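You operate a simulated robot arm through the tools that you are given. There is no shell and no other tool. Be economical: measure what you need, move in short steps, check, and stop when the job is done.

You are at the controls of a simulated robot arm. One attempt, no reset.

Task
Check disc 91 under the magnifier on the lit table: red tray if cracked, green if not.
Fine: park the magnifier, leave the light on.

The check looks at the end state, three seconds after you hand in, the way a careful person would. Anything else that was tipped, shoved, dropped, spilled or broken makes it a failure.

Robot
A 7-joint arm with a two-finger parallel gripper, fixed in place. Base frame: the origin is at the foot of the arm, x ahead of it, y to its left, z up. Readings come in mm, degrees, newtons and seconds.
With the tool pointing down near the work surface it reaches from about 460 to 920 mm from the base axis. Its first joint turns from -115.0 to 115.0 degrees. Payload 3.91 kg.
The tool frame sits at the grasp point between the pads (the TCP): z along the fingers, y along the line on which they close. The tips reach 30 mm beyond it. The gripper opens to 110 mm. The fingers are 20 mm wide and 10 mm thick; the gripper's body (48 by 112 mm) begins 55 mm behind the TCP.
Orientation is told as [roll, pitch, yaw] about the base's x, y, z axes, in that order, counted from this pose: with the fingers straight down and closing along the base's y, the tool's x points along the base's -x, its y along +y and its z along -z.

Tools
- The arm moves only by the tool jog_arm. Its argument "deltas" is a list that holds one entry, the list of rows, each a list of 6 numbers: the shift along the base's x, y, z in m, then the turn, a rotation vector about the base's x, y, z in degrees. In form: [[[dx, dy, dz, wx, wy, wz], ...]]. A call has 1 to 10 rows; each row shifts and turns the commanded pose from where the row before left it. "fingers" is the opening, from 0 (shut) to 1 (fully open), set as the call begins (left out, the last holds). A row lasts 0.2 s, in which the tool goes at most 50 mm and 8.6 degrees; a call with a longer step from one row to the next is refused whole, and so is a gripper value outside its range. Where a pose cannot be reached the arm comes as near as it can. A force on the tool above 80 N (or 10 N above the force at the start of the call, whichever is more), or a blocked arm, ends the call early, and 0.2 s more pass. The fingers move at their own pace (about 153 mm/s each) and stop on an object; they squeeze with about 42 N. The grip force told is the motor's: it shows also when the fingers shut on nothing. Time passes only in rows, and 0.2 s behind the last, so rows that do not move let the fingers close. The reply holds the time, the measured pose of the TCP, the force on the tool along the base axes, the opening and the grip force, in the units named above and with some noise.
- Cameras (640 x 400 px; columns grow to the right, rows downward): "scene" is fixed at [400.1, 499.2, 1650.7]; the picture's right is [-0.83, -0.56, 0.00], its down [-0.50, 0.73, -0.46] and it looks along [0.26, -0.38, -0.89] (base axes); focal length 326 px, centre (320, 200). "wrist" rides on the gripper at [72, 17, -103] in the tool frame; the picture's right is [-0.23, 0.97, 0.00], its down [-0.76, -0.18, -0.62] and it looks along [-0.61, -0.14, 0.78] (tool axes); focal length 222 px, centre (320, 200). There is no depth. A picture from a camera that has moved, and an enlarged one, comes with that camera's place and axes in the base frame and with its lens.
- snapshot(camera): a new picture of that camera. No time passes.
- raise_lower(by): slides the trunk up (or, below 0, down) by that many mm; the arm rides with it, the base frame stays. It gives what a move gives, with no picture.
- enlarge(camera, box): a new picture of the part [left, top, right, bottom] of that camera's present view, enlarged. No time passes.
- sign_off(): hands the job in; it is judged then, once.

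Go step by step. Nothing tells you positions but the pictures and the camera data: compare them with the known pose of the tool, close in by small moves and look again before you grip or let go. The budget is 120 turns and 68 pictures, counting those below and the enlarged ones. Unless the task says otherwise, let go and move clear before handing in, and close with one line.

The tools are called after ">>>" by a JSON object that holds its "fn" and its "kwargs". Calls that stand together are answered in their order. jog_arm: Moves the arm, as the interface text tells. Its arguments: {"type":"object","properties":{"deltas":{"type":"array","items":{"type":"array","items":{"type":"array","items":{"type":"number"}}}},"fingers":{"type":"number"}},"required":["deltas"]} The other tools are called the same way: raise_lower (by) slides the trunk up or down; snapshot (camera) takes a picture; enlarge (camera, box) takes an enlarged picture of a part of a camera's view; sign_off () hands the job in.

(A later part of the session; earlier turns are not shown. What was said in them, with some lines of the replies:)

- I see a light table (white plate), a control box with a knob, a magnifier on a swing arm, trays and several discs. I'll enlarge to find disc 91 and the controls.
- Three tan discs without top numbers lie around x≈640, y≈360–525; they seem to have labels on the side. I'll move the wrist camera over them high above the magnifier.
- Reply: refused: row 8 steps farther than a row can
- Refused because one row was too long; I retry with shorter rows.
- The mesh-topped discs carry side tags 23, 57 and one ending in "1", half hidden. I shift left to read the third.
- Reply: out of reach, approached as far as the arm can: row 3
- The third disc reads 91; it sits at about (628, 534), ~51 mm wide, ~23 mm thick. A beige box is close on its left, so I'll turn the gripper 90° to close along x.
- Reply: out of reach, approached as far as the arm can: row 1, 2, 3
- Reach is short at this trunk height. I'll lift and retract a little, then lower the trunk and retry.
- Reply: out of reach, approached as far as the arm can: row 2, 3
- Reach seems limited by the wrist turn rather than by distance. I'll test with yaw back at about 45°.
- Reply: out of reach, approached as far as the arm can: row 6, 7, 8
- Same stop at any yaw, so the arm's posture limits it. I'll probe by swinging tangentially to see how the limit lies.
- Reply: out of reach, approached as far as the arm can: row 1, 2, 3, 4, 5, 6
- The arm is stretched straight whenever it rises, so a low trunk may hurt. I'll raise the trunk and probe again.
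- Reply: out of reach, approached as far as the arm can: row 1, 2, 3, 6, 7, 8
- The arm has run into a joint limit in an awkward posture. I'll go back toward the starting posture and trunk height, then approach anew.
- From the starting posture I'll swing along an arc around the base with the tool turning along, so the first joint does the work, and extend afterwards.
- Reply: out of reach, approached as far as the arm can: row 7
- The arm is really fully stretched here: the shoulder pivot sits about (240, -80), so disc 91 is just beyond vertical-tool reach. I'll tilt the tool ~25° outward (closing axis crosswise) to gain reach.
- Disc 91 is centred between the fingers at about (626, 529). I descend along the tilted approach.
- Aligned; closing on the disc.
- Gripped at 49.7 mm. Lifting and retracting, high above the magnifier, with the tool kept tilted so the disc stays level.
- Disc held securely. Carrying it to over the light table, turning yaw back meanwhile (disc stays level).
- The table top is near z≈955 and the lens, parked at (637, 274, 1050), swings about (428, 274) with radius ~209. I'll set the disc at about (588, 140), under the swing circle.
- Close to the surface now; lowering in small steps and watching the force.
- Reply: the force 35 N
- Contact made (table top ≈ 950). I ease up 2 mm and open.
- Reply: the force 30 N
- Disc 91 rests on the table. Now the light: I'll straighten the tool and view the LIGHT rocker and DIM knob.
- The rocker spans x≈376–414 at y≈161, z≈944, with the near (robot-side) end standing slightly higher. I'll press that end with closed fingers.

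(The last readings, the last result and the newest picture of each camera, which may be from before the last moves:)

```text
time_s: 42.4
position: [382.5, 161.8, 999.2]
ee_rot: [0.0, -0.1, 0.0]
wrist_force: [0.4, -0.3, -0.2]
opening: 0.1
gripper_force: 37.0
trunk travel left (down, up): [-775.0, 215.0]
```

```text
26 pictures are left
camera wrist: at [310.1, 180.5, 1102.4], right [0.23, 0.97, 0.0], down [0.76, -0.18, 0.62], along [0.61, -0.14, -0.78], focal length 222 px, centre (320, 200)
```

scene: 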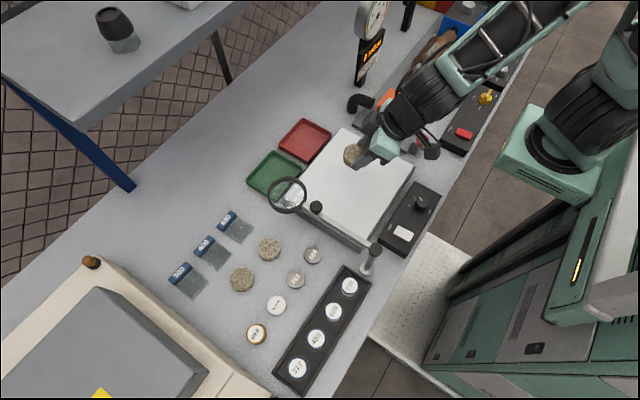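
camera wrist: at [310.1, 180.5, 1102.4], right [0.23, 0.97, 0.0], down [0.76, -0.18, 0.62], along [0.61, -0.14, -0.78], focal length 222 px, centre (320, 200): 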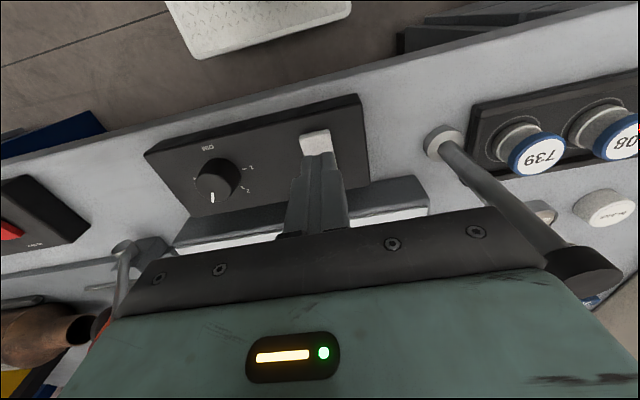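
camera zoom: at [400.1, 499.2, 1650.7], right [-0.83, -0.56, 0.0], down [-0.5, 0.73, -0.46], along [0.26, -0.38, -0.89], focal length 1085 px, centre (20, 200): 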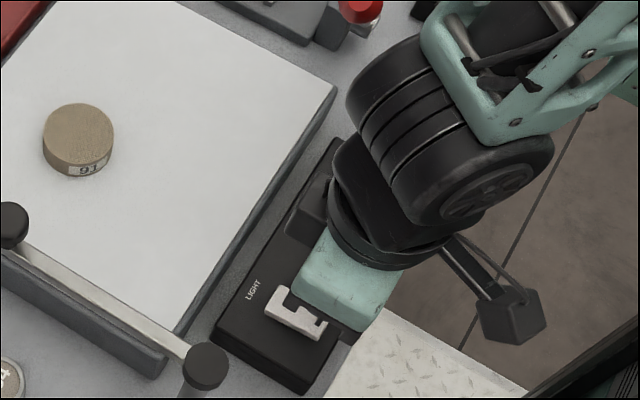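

>>> {"fn": "jog_arm", "kwargs": {"deltas": [[[0, 0, -0.01, 0, 0, 0], [0, 0, -0.008, 0, 0, 0], [0, 0, -0.004, 0, 0, 0]]]}}

>>> {"fn": "enlarge", "kwargs": {"camera": "scene", "box": [340, 140, 480, 260]}}

```text
time_s: 43.2
position: [381.8, 162.2, 978.3]
ee_rot: [0.0, -0.1, 0.0]
wrist_force: [0.0, 0.6, 0.1]
opening: 0.2
gripper_force: 37.9
trunk travel left (down, up): [-775.0, 215.0]
```

```text
3.33 times, centred on (410, 200) of scene
camera zoom: at [400.1, 499.2, 1650.7], right [-0.83, -0.56, 0.0], down [-0.5, 0.73, -0.46], along [0.26, -0.38, -0.89], focal length 1085 px, centre (20, 200)
```

zoom: 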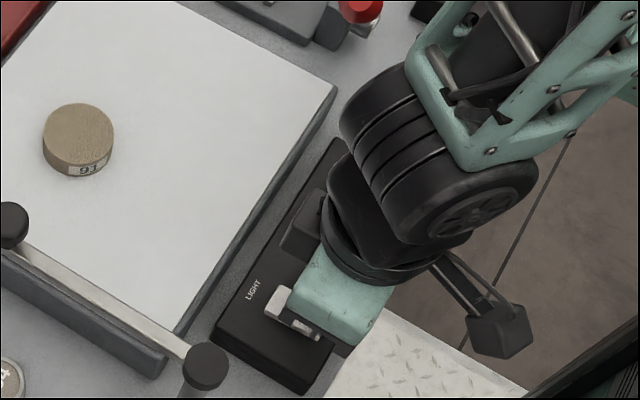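

Not touching yet; continuing in 2 mm steps.

>>> {"fn": "jog_arm", "kwargs": {"deltas": [[[0, 0, -0.002, 0, 0, 0], [0, 0, -0.002, 0, 0, 0], [0, 0, -0.002, 0, 0, 0]]]}}

```text
time_s: 44.0
position: [381.6, 162.3, 972.6]
ee_rot: [0.0, -0.1, 0.0]
wrist_force: [-0.4, -0.3, 1.2]
opening: 0.2
gripper_force: 38.3
trunk travel left (down, up): [-775.0, 215.0]
```

>>> {"fn": "jog_arm", "kwargs": {"deltas": [[[0, 0, -0.002, 0, 0, 0], [0, 0, -0.002, 0, 0, 0], [0, 0, -0.002, 0, 0, 0]]]}}

>>> {"fn": "enlarge", "kwargs": {"camera": "scene", "box": [300, 120, 460, 260]}}

```text
time_s: 44.8
position: [380.9, 161.7, 968.9]
ee_rot: [0.1, -0.2, 0.0]
wrist_force: [-9.1, -2.7, 42.5]
opening: 0.0
gripper_force: 37.8
trunk travel left (down, up): [-775.0, 215.0]
```

```text
2.86 times, centred on (380, 190) of scene
camera zoom: at [400.1, 499.2, 1650.7], right [-0.83, -0.56, 0.0], down [-0.5, 0.73, -0.46], along [0.26, -0.38, -0.89], focal length 930 px, centre (149, 229)
```

zoom: 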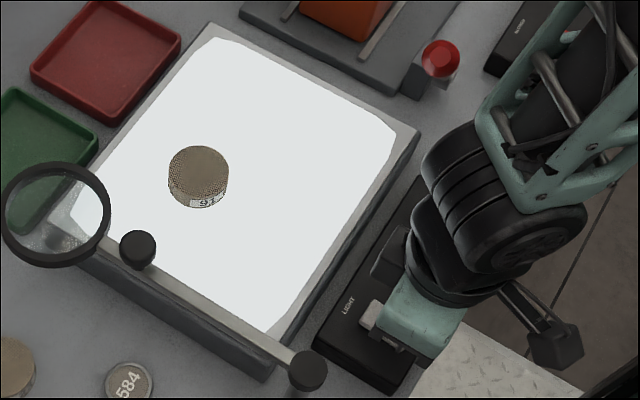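

The table is lit. I back off upward and go look at the magnifier's knob.

>>> {"fn": "jog_arm", "kwargs": {"deltas": [[[0, 0, 0.045, 0, 0, 0], [0, 0, 0.045, 0, 0, 0], [0, 0, 0.045, 0, 0, 0], [0, 0, 0.045, 0, 0, 0], [0.03, 0.03, 0.01, 0, 0, 0], [0.03, 0.03, 0, 0, 0, 0], [0.03, 0.03, 0, 0, 0, 0], [0.03, 0.022, 0, 0, 0, 0]]], "fingers": 0.5}}

>>> {"fn": "snapshot", "kwargs": {"camera": "wrist"}}

>>> {"fn": "enlarge", "kwargs": {"camera": "scene", "box": [240, 130, 440, 270]}}

```text
time_s: 46.6
position: [500.8, 275.2, 1158.1]
ee_rot: [0.0, -0.1, 0.0]
wrist_force: [0.0, -0.1, 0.3]
opening: 54.9
gripper_force: 0.1
trunk travel left (down, up): [-775.0, 215.0]
```

```text
23 pictures are left
camera wrist: at [427.0, 293.0, 1262.3], right [0.23, 0.97, 0.0], down [0.76, -0.18, 0.62], along [0.61, -0.14, -0.78], focal length 222 px, centre (320, 200)
```

wrist: 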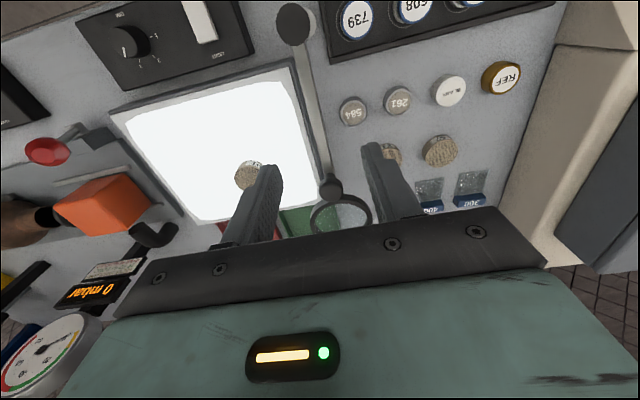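

```text
2.86 times, centred on (340, 200) of scene
camera zoom: at [400.1, 499.2, 1650.7], right [-0.83, -0.56, 0.0], down [-0.5, 0.73, -0.46], along [0.26, -0.38, -0.89], focal length 930 px, centre (263, 200)
```

zoom: 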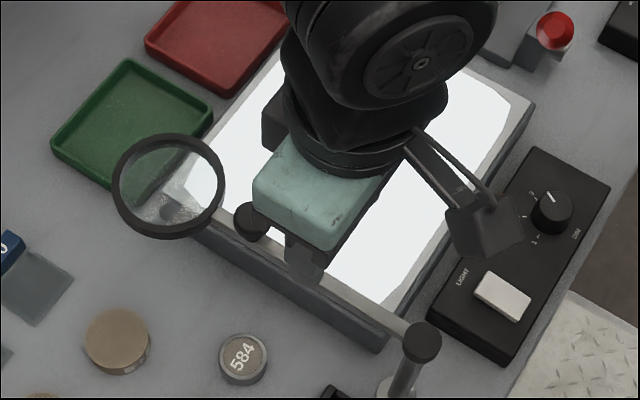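

Knob is at about (565, 273, 1073), pivot (425, 278). I'll grasp the knob vertically and swing it along its arc.

>>> {"fn": "jog_arm", "kwargs": {"deltas": [[[0.033, -0.001, 0, 0, 0, 0], [0.0315, -0.001, 0, 0, 0, 0], [0, 0, -0.03, 0, 0, 0]]]}}

>>> {"fn": "snapshot", "kwargs": {"camera": "wrist"}}

>>> {"fn": "enlarge", "kwargs": {"camera": "scene", "box": [260, 160, 380, 260]}}

```text
time_s: 47.4
position: [563.6, 272.3, 1126.2]
ee_rot: [0.0, -0.1, -0.1]
wrist_force: [-0.3, -0.6, -0.3]
opening: 55.3
gripper_force: 0.1
trunk travel left (down, up): [-775.0, 215.0]
```

```text
21 pictures are left
camera wrist: at [490.0, 290.5, 1230.5], right [0.23, 0.97, 0.0], down [0.76, -0.18, 0.62], along [0.61, -0.14, -0.78], focal length 222 px, centre (320, 200)
```

wrist: 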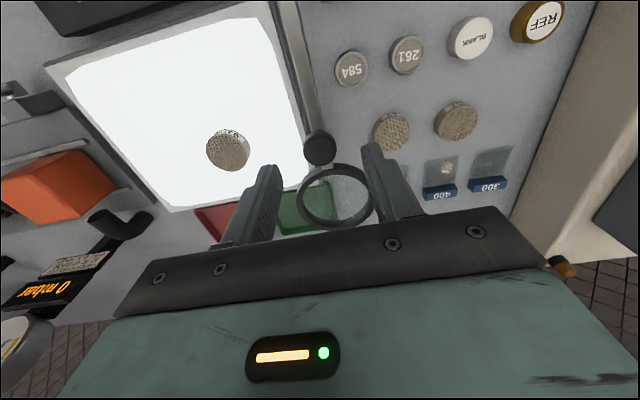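

```text
4.00 times, centred on (320, 210) of scene
camera zoom: at [400.1, 499.2, 1650.7], right [-0.83, -0.56, 0.0], down [-0.5, 0.73, -0.46], along [0.26, -0.38, -0.89], focal length 1302 px, centre (320, 160)
```

zoom: 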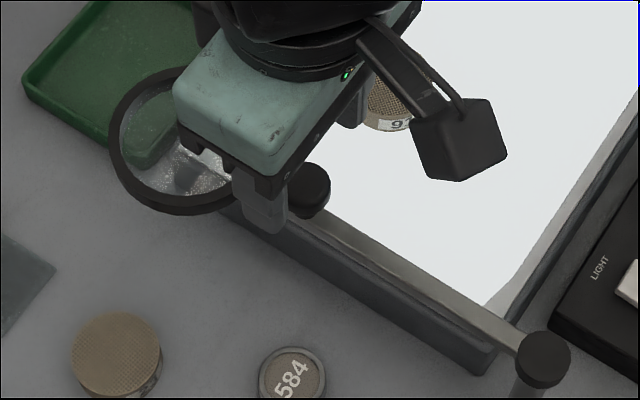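

Aligned over the knob. Lowering and gripping gently.

>>> {"fn": "jog_arm", "kwargs": {"deltas": [[[0, 0.001, -0.02, 0, 0, 0], [0, 0, -0.02, 0, 0, 0]]]}}

>>> {"fn": "enlarge", "kwargs": {"camera": "wrist", "box": [220, 80, 420, 230]}}

```text
time_s: 48.0
position: [563.7, 273.9, 1087.6]
ee_rot: [0.0, -0.1, -0.1]
wrist_force: [-0.5, -0.1, 0.1]
opening: 54.9
gripper_force: 0.1
trunk travel left (down, up): [-775.0, 215.0]
```

```text
2.67 times, centred on (320, 155) of wrist
camera zoom: at [490.4, 291.7, 1190.8], right [0.23, 0.97, 0.0], down [0.76, -0.18, 0.62], along [0.61, -0.14, -0.78], focal length 592 px, centre (320, 320)
```

zoom: 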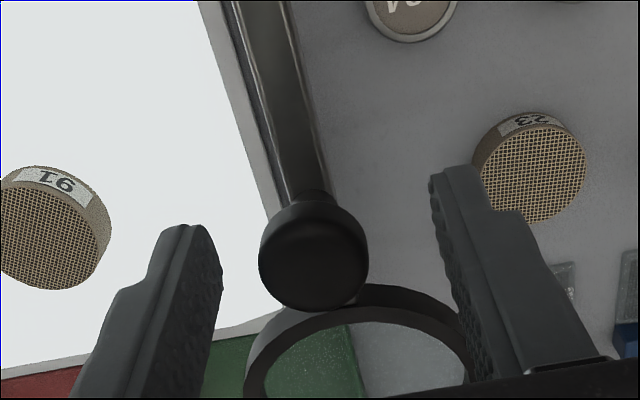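

>>> {"fn": "jog_arm", "kwargs": {"deltas": [[[0, 0, 0, 0, 0, 0], [0, 0, 0, 0, 0, 0], [0, 0, 0, 0, 0, 0]]], "fingers": 0}}

```text
time_s: 48.8
position: [564.9, 273.5, 1088.2]
ee_rot: [-0.1, 0.0, -0.1]
wrist_force: [-0.4, -14.2, -1.7]
opening: 25.0
gripper_force: 44.7
trunk travel left (down, up): [-775.0, 215.0]
```

Knob gripped (25 mm). Starting the swing, a few degrees first to check the force.

>>> {"fn": "jog_arm", "kwargs": {"deltas": [[[-0.0006, -0.0095, 0, 0, 0, -3.9], [-0.0013, -0.0094, 0, 0, 0, -3.9], [-0.0019, -0.0093, 0, 0, 0, -3.9]]]}}

>>> {"fn": "jog_arm", "kwargs": {"deltas": [[[-0.0025, -0.0092, 0, 0, 0, -3.9], [-0.0032, -0.009, 0, 0, 0, -3.9], [-0.0038, -0.0087, 0, 0, 0, -3.9]]]}}

>>> {"fn": "snapshot", "kwargs": {"camera": "wrist"}}

```text
time_s: 49.6
position: [562.0, 247.3, 1087.0]
ee_rot: [0.1, -0.1, -11.7]
wrist_force: [1.8, 1.7, 2.5]
opening: 25.2
gripper_force: 45.0
trunk travel left (down, up): [-775.0, 215.0]
```

```text
time_s: 50.4
position: [553.6, 217.3, 1087.4]
ee_rot: [0.0, -0.1, -23.4]
wrist_force: [8.7, -1.9, 1.0]
opening: 25.0
gripper_force: 45.2
trunk travel left (down, up): [-775.0, 215.0]
```

```text
18 pictures are left
camera wrist: at [492.5, 263.7, 1190.4], right [0.6, 0.8, 0.0], down [0.63, -0.46, 0.63], along [0.5, -0.37, -0.78], focal length 222 px, centre (320, 200)
```

wrist: 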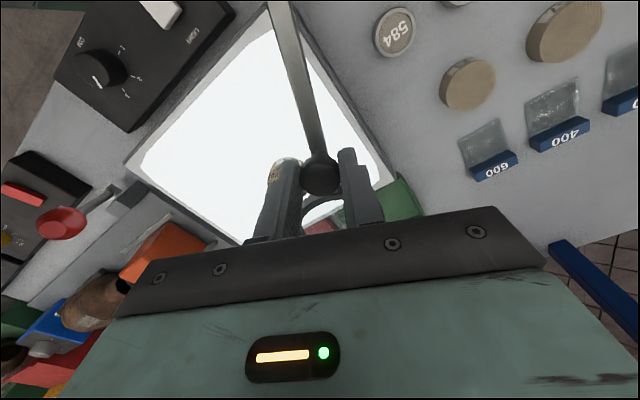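

The lens follows easily. Finishing the swing to about 39°.

>>> {"fn": "jog_arm", "kwargs": {"deltas": [[[-0.0043, -0.0085, 0, 0, 0, -3.9], [-0.0049, -0.0081, 0, 0, 0, -3.9], [-0.0055, -0.0078, 0, 0, 0, -3.9], [-0.006, -0.0074, 0, 0, 0, -3.9]]]}}

>>> {"fn": "enlarge", "kwargs": {"camera": "scene", "box": [270, 110, 430, 230]}}

```text
time_s: 51.4
position: [534.1, 184.6, 1086.7]
ee_rot: [0.0, -0.1, -39.1]
wrist_force: [12.8, -11.1, 6.3]
opening: 25.1
gripper_force: 45.2
trunk travel left (down, up): [-775.0, 215.0]
```

```text
3.33 times, centred on (350, 170) of scene
camera zoom: at [400.1, 499.2, 1650.7], right [-0.83, -0.56, 0.0], down [-0.5, 0.73, -0.46], along [0.26, -0.38, -0.89], focal length 1085 px, centre (220, 300)
```

zoom: 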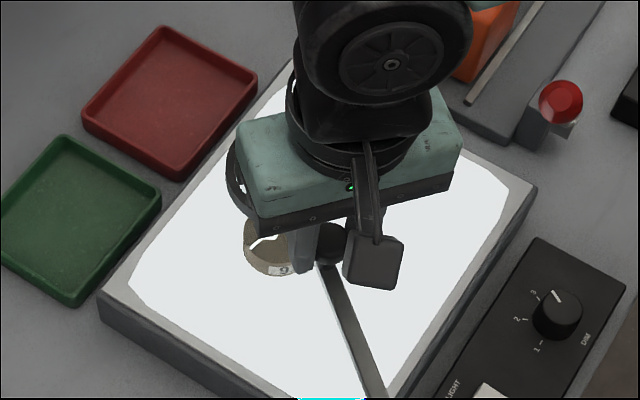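

The lens is over the disc. I release the knob, rise and place the camera above the lens.

>>> {"fn": "jog_arm", "kwargs": {"deltas": [[[0, 0, 0, 0, 0, 0], [0, 0, 0, 0, 0, 0]]], "fingers": 0.5}}

>>> {"fn": "jog_arm", "kwargs": {"deltas": [[[0, 0, 0.03, 0, 0, 0], [0, 0, 0.03, 0, 0, 0], [0.02, -0.015, 0.01, 0, 0, 8], [0.02, -0.015, 0, 0, 0, 8], [0.02, -0.015, 0, 0, 0, 8], [0.02, -0.015, 0, 0, 0, 8], [0.01, 0, 0, 0, 0, 7]]]}}

>>> {"fn": "snapshot", "kwargs": {"camera": "wrist"}}

```text
time_s: 52.0
position: [531.7, 186.4, 1086.3]
ee_rot: [-0.1, -0.1, -39.1]
wrist_force: [0.3, 0.6, -0.2]
opening: 55.0
gripper_force: 0.1
trunk travel left (down, up): [-775.0, 215.0]
```

```text
time_s: 53.6
position: [621.4, 124.4, 1156.2]
ee_rot: [0.0, -0.1, 0.1]
wrist_force: [-0.1, -0.4, 0.4]
opening: 55.0
gripper_force: 0.0
trunk travel left (down, up): [-775.0, 215.0]
```

```text
16 pictures are left
camera wrist: at [547.8, 143.3, 1259.8], right [0.22, 0.97, 0.0], down [0.76, -0.18, 0.62], along [0.61, -0.14, -0.78], focal length 222 px, centre (320, 200)
```

wrist: 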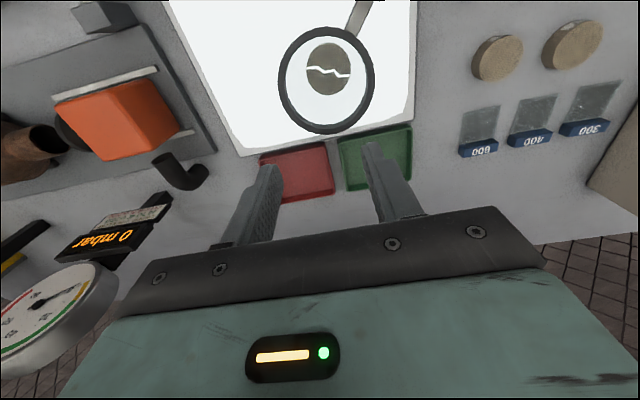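

>>> {"fn": "enlarge", "kwargs": {"camera": "wrist", "box": [265, 15, 385, 140]}}

```text
3.20 times, centred on (325, 78) of wrist
camera zoom: at [547.8, 143.3, 1259.8], right [0.22, 0.97, 0.0], down [0.76, -0.18, 0.62], along [0.61, -0.14, -0.78], focal length 711 px, centre (304, 592)
```

zoom: 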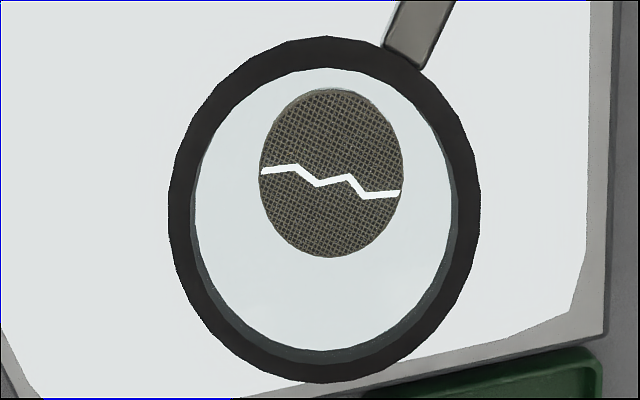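

A clear crack shows: disc 91 goes to the red tray. First I retrace to the knob and swing the magnifier back to its parked place.

>>> {"fn": "jog_arm", "kwargs": {"deltas": [[[-0.0095, 0, 0, 0, 0, -7.2], [-0.02, 0.0155, 0, 0, 0, -8], [-0.02, 0.0155, 0, 0, 0, -8], [-0.02, 0.0155, 0, 0, 0, -8], [-0.02, 0.0155, 0, 0, 0, -8], [0, 0, -0.02, 0, 0, 0]]]}}

>>> {"fn": "snapshot", "kwargs": {"camera": "wrist"}}

```text
time_s: 55.0
position: [531.6, 189.1, 1138.1]
ee_rot: [-0.1, 0.0, -39.2]
wrist_force: [0.1, -0.1, 0.2]
opening: 54.9
gripper_force: 0.0
trunk travel left (down, up): [-775.0, 215.0]
```

```text
14 pictures are left
camera wrist: at [485.8, 249.7, 1241.6], right [0.79, 0.61, 0.0], down [0.48, -0.62, 0.62], along [0.38, -0.49, -0.78], focal length 222 px, centre (320, 200)
```

wrist: 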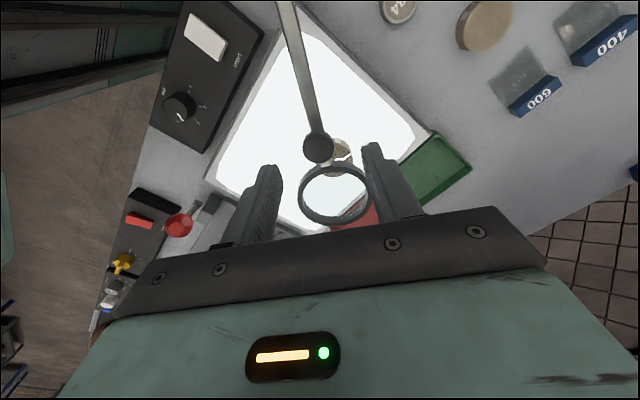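

>>> {"fn": "jog_arm", "kwargs": {"deltas": [[[0, -0.0025, -0.02, 0, 0, 0], [0, 0, -0.02, 0, 0, 0], [0, 0, -0.011, 0, 0, 0]]]}}

>>> {"fn": "jog_arm", "kwargs": {"deltas": [[[0, 0, 0, 0, 0, 0], [0, 0, 0, 0, 0, 0], [0, 0, 0, 0, 0, 0]]], "fingers": 0}}

```text
time_s: 55.8
position: [531.4, 184.9, 1086.4]
ee_rot: [0.0, 0.0, -39.2]
wrist_force: [-0.6, -0.2, 0.3]
opening: 54.9
gripper_force: 0.1
trunk travel left (down, up): [-775.0, 215.0]
```

```text
time_s: 56.6
position: [531.4, 185.7, 1086.5]
ee_rot: [-0.1, -0.1, -39.2]
wrist_force: [0.3, 0.6, -3.7]
opening: 25.4
gripper_force: 44.6
trunk travel left (down, up): [-775.0, 215.0]
```

>>> {"fn": "jog_arm", "kwargs": {"deltas": [[[0.006, 0.0074, 0, 0, 0, 3.9], [0.0055, 0.0078, 0, 0, 0, 3.9], [0.0049, 0.0081, 0, 0, 0, 3.9], [0.0043, 0.0085, 0, 0, 0, 3.9], [0.0038, 0.0087, 0, 0, 0, 3.9], [0.0032, 0.009, 0, 0, 0, 3.9], [0.0025, 0.0092, 0, 0, 0, 3.9], [0.0019, 0.0093, 0, 0, 0, 3.9], [0.0013, 0.0094, 0, 0, 0, 3.9], [0.0006, 0.0095, 0, 0, 0, 3.9]]]}}

>>> {"fn": "enlarge", "kwargs": {"camera": "scene", "box": [240, 120, 440, 270]}}

```text
time_s: 58.8
position: [561.9, 271.7, 1086.3]
ee_rot: [-0.1, 0.0, -0.1]
wrist_force: [-40.8, -10.7, 7.6]
opening: 25.1
gripper_force: 44.7
trunk travel left (down, up): [-775.0, 215.0]
```

```text
2.67 times, centred on (340, 195) of scene
camera zoom: at [400.1, 499.2, 1650.7], right [-0.83, -0.56, 0.0], down [-0.5, 0.73, -0.46], along [0.26, -0.38, -0.89], focal length 868 px, centre (267, 213)
```

zoom: 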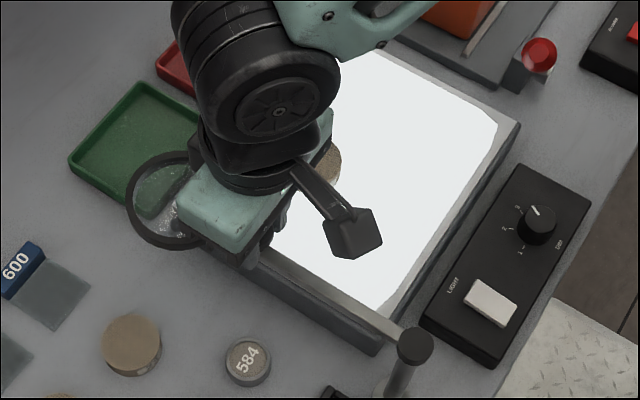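

Back essentially at park; a small nudge relaxes the radial strain and completes the angle, then release and rise.

>>> {"fn": "jog_arm", "kwargs": {"deltas": [[[-0.001, 0.002, 0, 0, 0, 0], [-0.001, 0, 0, 0, 0, 0]]]}}

>>> {"fn": "jog_arm", "kwargs": {"deltas": [[[0, 0, 0, 0, 0, 0], [0, 0, 0, 0, 0, 0]]], "fingers": 0.5}}

>>> {"fn": "jog_arm", "kwargs": {"deltas": [[[0, 0, 0.03, 0, 0, 0], [0, 0, 0.03, 0, 0, 0], [0, 0, 0.04, 0, 0, 0], [-0.02, -0.045, 0, 0, 0, 6], [-0.02, -0.045, 0, 0, 0, 6], [0, -0.045, 0, 0, 0, 5.9]]], "fingers": 0.65}}

>>> {"fn": "enlarge", "kwargs": {"camera": "scene", "box": [240, 120, 440, 270]}}

```text
time_s: 59.4
position: [563.5, 272.5, 1086.2]
ee_rot: [-0.2, 0.1, -0.3]
wrist_force: [-32.6, -16.7, 6.8]
opening: 24.9
gripper_force: 44.2
trunk travel left (down, up): [-775.0, 215.0]
```

```text
time_s: 60.0
position: [565.7, 275.6, 1085.4]
ee_rot: [0.1, -0.2, -0.1]
wrist_force: [0.5, 0.1, 0.2]
opening: 55.1
gripper_force: 0.0
trunk travel left (down, up): [-775.0, 215.0]
```

```text
time_s: 61.4
position: [524.3, 140.7, 1184.8]
ee_rot: [0.0, -0.1, 17.9]
wrist_force: [-0.6, 0.3, -1.4]
opening: 71.6
gripper_force: 0.2
trunk travel left (down, up): [-775.0, 215.0]
```

```text
2.67 times, centred on (340, 195) of scene
camera zoom: at [400.1, 499.2, 1650.7], right [-0.83, -0.56, 0.0], down [-0.5, 0.73, -0.46], along [0.26, -0.38, -0.89], focal length 868 px, centre (267, 213)
```

zoom: 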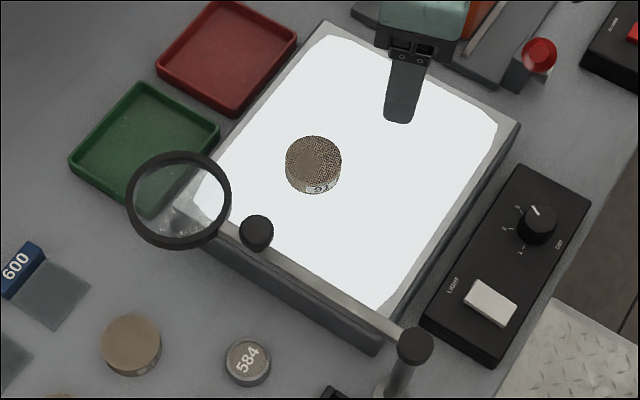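

Magnifier is back exactly where it was, the light is on. Now I pick up disc 91 vertically at about (588, 140).

>>> {"fn": "jog_arm", "kwargs": {"deltas": [[[0.022, 0, -0.03, 0, 0, -6], [0.022, 0, -0.04, 0, 0, -6], [0.0202, -0.0002, -0.04, 0, 0, -5.9], [0, 0, -0.04, 0, 0, 0]]]}}

>>> {"fn": "snapshot", "kwargs": {"camera": "wrist"}}

```text
time_s: 62.4
position: [588.4, 140.6, 1038.1]
ee_rot: [0.0, -0.1, -0.4]
wrist_force: [-0.5, -0.2, 0.3]
opening: 71.8
gripper_force: 0.0
trunk travel left (down, up): [-775.0, 215.0]
```

```text
11 pictures are left
camera wrist: at [514.4, 157.6, 1142.0], right [0.23, 0.97, 0.0], down [0.76, -0.18, 0.62], along [0.61, -0.14, -0.78], focal length 222 px, centre (320, 200)
```

wrist: 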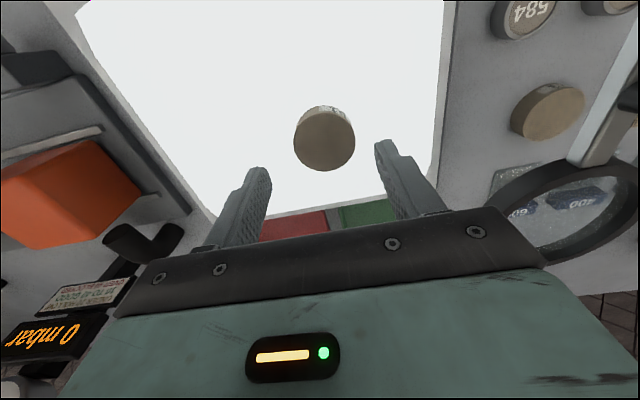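

>>> {"fn": "jog_arm", "kwargs": {"deltas": [[[0, 0.002, -0.02, 0, 0, 0], [0, 0, -0.02, 0, 0, 0], [0, 0, -0.014, 0, 0, 0]]]}}

>>> {"fn": "jog_arm", "kwargs": {"deltas": [[[0, 0, 0, 0, 0, 0], [0, 0, 0, 0, 0, 0], [0, 0, 0, 0, 0, 0]]], "fingers": 0}}

>>> {"fn": "jog_arm", "kwargs": {"deltas": [[[0, 0, 0.02, 0, 0, 0], [0, 0, 0.03, 0, 0, 0], [0, 0, 0.04, 0, 0, 0]]]}}

>>> {"fn": "snapshot", "kwargs": {"camera": "wrist"}}

```text
time_s: 63.2
position: [588.7, 142.1, 984.1]
ee_rot: [0.0, -0.1, -0.1]
wrist_force: [-0.1, -0.4, -0.8]
opening: 71.5
gripper_force: 0.1
trunk travel left (down, up): [-775.0, 215.0]
```

```text
time_s: 64.0
position: [589.3, 141.6, 983.6]
ee_rot: [0.1, -0.1, -0.1]
wrist_force: [-0.2, -0.2, 0.5]
opening: 49.6
gripper_force: 42.2
trunk travel left (down, up): [-775.0, 215.0]
```

```text
time_s: 64.8
position: [588.6, 142.8, 1071.7]
ee_rot: [0.0, 0.0, -0.2]
wrist_force: [0.6, -0.1, -0.9]
opening: 49.3
gripper_force: 41.8
trunk travel left (down, up): [-775.0, 215.0]
```

```text
10 pictures are left
camera wrist: at [515.1, 161.5, 1174.9], right [0.23, 0.97, 0.0], down [0.76, -0.18, 0.62], along [0.61, -0.14, -0.78], focal length 222 px, centre (320, 200)
```

wrist: 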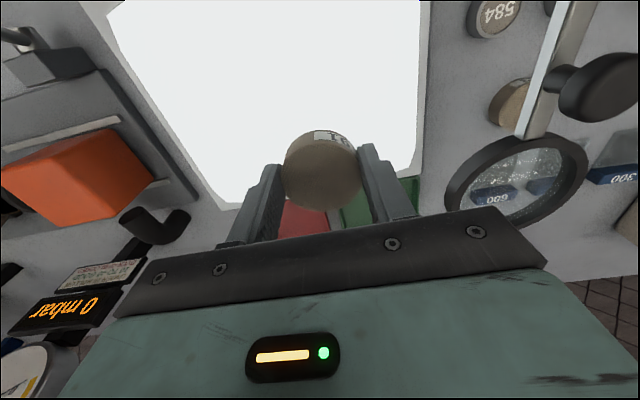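

Disc held. Carrying it over to the red tray at about (756, 52).

>>> {"fn": "jog_arm", "kwargs": {"deltas": [[[0.04, -0.02, 0, 0, 0, 0], [0.04, -0.02, 0, 0, 0, 0], [0.04, -0.02, 0, 0, 0, 0], [0.04, -0.02, 0, 0, 0, 0], [0.007, -0.011, 0, 0, 0, 0]]]}}

>>> {"fn": "snapshot", "kwargs": {"camera": "wrist"}}

>>> {"fn": "snapshot", "kwargs": {"camera": "scene"}}

```text
time_s: 66.0
position: [756.3, 51.0, 1072.6]
ee_rot: [0.0, 0.0, -0.2]
wrist_force: [-0.3, -0.9, 0.1]
opening: 49.7
gripper_force: 42.4
trunk travel left (down, up): [-775.0, 215.0]
```

```text
9 pictures are left
camera wrist: at [682.2, 68.7, 1175.5], right [0.23, 0.97, 0.0], down [0.76, -0.18, 0.62], along [0.61, -0.14, -0.78], focal length 222 px, centre (320, 200)
```

wrist: 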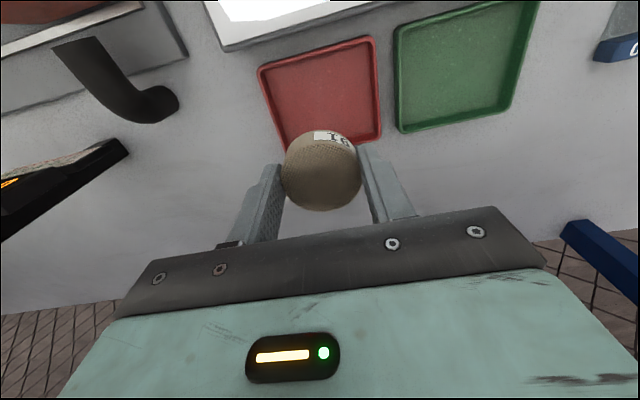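

```text
8 pictures are left
```

scene: 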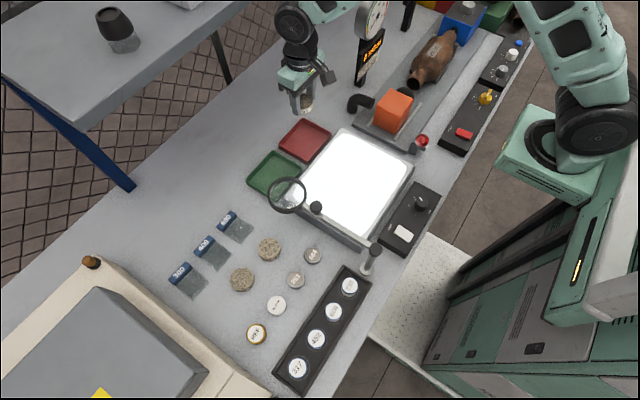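

Tray spans x≈705–806, y≈0–116; centre (755, 58). I shift 7 mm and lower.

>>> {"fn": "jog_arm", "kwargs": {"deltas": [[[0, 0.007, -0.03, 0, 0, 0], [0, 0, -0.04, 0, 0, 0], [0, 0, -0.04, 0, 0, 0], [0, 0, -0.015, 0, 0, 0]]]}}

>>> {"fn": "snapshot", "kwargs": {"camera": "wrist"}}

```text
time_s: 67.0
position: [756.0, 58.8, 945.2]
ee_rot: [0.0, -0.2, -0.1]
wrist_force: [0.3, 0.0, -0.5]
opening: 49.4
gripper_force: 42.4
trunk travel left (down, up): [-775.0, 215.0]
```

```text
7 pictures are left
camera wrist: at [682.4, 76.8, 1049.0], right [0.23, 0.97, 0.0], down [0.76, -0.18, 0.62], along [0.61, -0.14, -0.78], focal length 222 px, centre (320, 200)
```

wrist: 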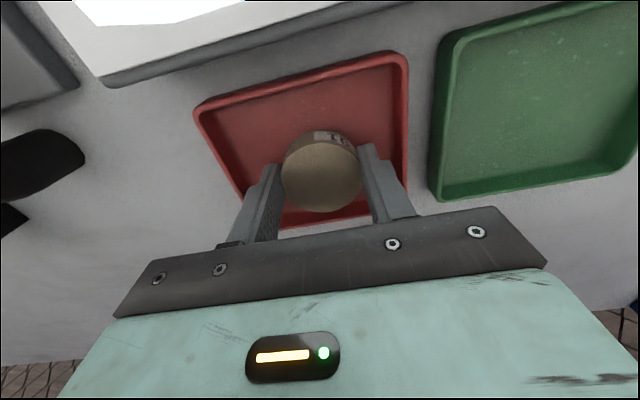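

Disc is within the tray. Lowering in small steps to contact.

>>> {"fn": "jog_arm", "kwargs": {"deltas": [[[0, 0, -0.002, 0, 0, 0], [0, 0, -0.002, 0, 0, 0]]]}}

>>> {"fn": "jog_arm", "kwargs": {"deltas": [[[0, 0, -0.002, 0, 0, 0], [0, 0, 0, 0, 0, 0]]]}}

```text
time_s: 67.6
position: [756.7, 58.4, 942.9]
ee_rot: [0.0, -0.1, -0.1]
wrist_force: [0.1, 0.2, -1.0]
opening: 49.3
gripper_force: 42.0
trunk travel left (down, up): [-775.0, 215.0]
```

```text
time_s: 68.2
position: [756.9, 58.8, 941.8]
ee_rot: [0.1, -0.1, -0.2]
wrist_force: [0.0, -0.1, -0.5]
opening: 49.3
gripper_force: 42.0
trunk travel left (down, up): [-775.0, 215.0]
```

>>> {"fn": "jog_arm", "kwargs": {"deltas": [[[0, 0, -0.002, 0, 0, 0], [0, 0, 0, 0, 0, 0]]]}}

>>> {"fn": "jog_arm", "kwargs": {"deltas": [[[0, 0, -0.002, 0, 0, 0], [0, 0, 0, 0, 0, 0]]]}}

```text
time_s: 68.8
position: [756.9, 58.0, 939.4]
ee_rot: [0.0, -0.1, -0.2]
wrist_force: [-1.3, -0.2, 0.3]
opening: 49.4
gripper_force: 42.0
trunk travel left (down, up): [-775.0, 215.0]
```

```text
time_s: 69.4
position: [756.5, 57.1, 938.2]
ee_rot: [0.0, -0.1, -0.2]
wrist_force: [-0.8, 0.3, 1.9]
opening: 49.1
gripper_force: 42.4
trunk travel left (down, up): [-775.0, 215.0]
```

>>> {"fn": "jog_arm", "kwargs": {"deltas": [[[0, 0, -0.002, 0, 0, 0], [0, 0, 0, 0, 0, 0]]]}}

```text
time_s: 70.0
position: [757.2, 56.8, 937.7]
ee_rot: [0.0, -0.3, -0.2]
wrist_force: [-2.1, -0.2, 21.3]
opening: 49.1
gripper_force: 42.0
trunk travel left (down, up): [-775.0, 215.0]
```

Contact with the tray floor. Releasing and rising.

>>> {"fn": "jog_arm", "kwargs": {"deltas": [[[0, 0, 0.001, 0, 0, 0], [0, 0, 0, 0, 0, 0]]], "fingers": 0.6}}

>>> {"fn": "jog_arm", "kwargs": {"deltas": [[[0, 0, 0.03, 0, 0, 0], [0, 0, 0.04, 0, 0, 0], [0, 0, 0.045, 0, 0, 0], [0, 0, 0.045, 0, 0, 0], [-0.04, 0, 0.02, 0, 0, 0], [-0.045, 0, 0, 0, 0, 0], [-0.045, 0, 0, 0, 0, 0]]]}}

>>> {"fn": "snapshot", "kwargs": {"camera": "wrist"}}

>>> {"fn": "snapshot", "kwargs": {"camera": "scene"}}

```text
time_s: 70.6
position: [755.0, 56.8, 936.4]
ee_rot: [0.0, 0.0, -0.2]
wrist_force: [0.5, 0.5, -0.5]
opening: 65.8
gripper_force: 0.0
trunk travel left (down, up): [-775.0, 215.0]
```

```text
time_s: 72.2
position: [625.8, 57.7, 1116.8]
ee_rot: [0.0, 0.0, -0.2]
wrist_force: [0.3, 0.3, -0.4]
opening: 66.2
gripper_force: 0.0
trunk travel left (down, up): [-775.0, 215.0]
```

```text
6 pictures are left
camera wrist: at [552.1, 76.5, 1220.5], right [0.23, 0.97, 0.0], down [0.76, -0.18, 0.62], along [0.61, -0.14, -0.78], focal length 222 px, centre (320, 200)
```

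wrist: 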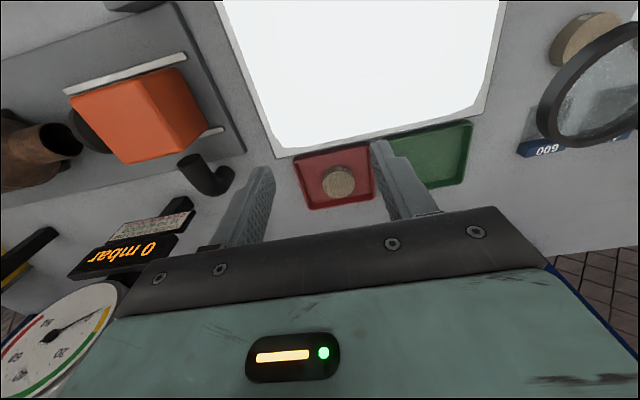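

```text
5 pictures are left
```

scene: 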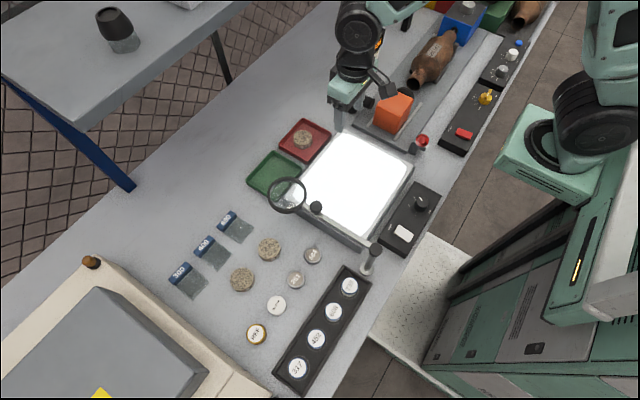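

Disc 91 lies flat in the red tray, the magnifier is parked where it began, the light is on, and the arm is clear. Handing in.

>>> {"fn": "sign_off", "kwargs": {}}

```text
The job is handed in.
```

Disc 91 is cracked: under the magnifier on the lit table a clear crack showed across it, so I put it in the red tray, swung the magnifier back to where it was parked, and left the light on.
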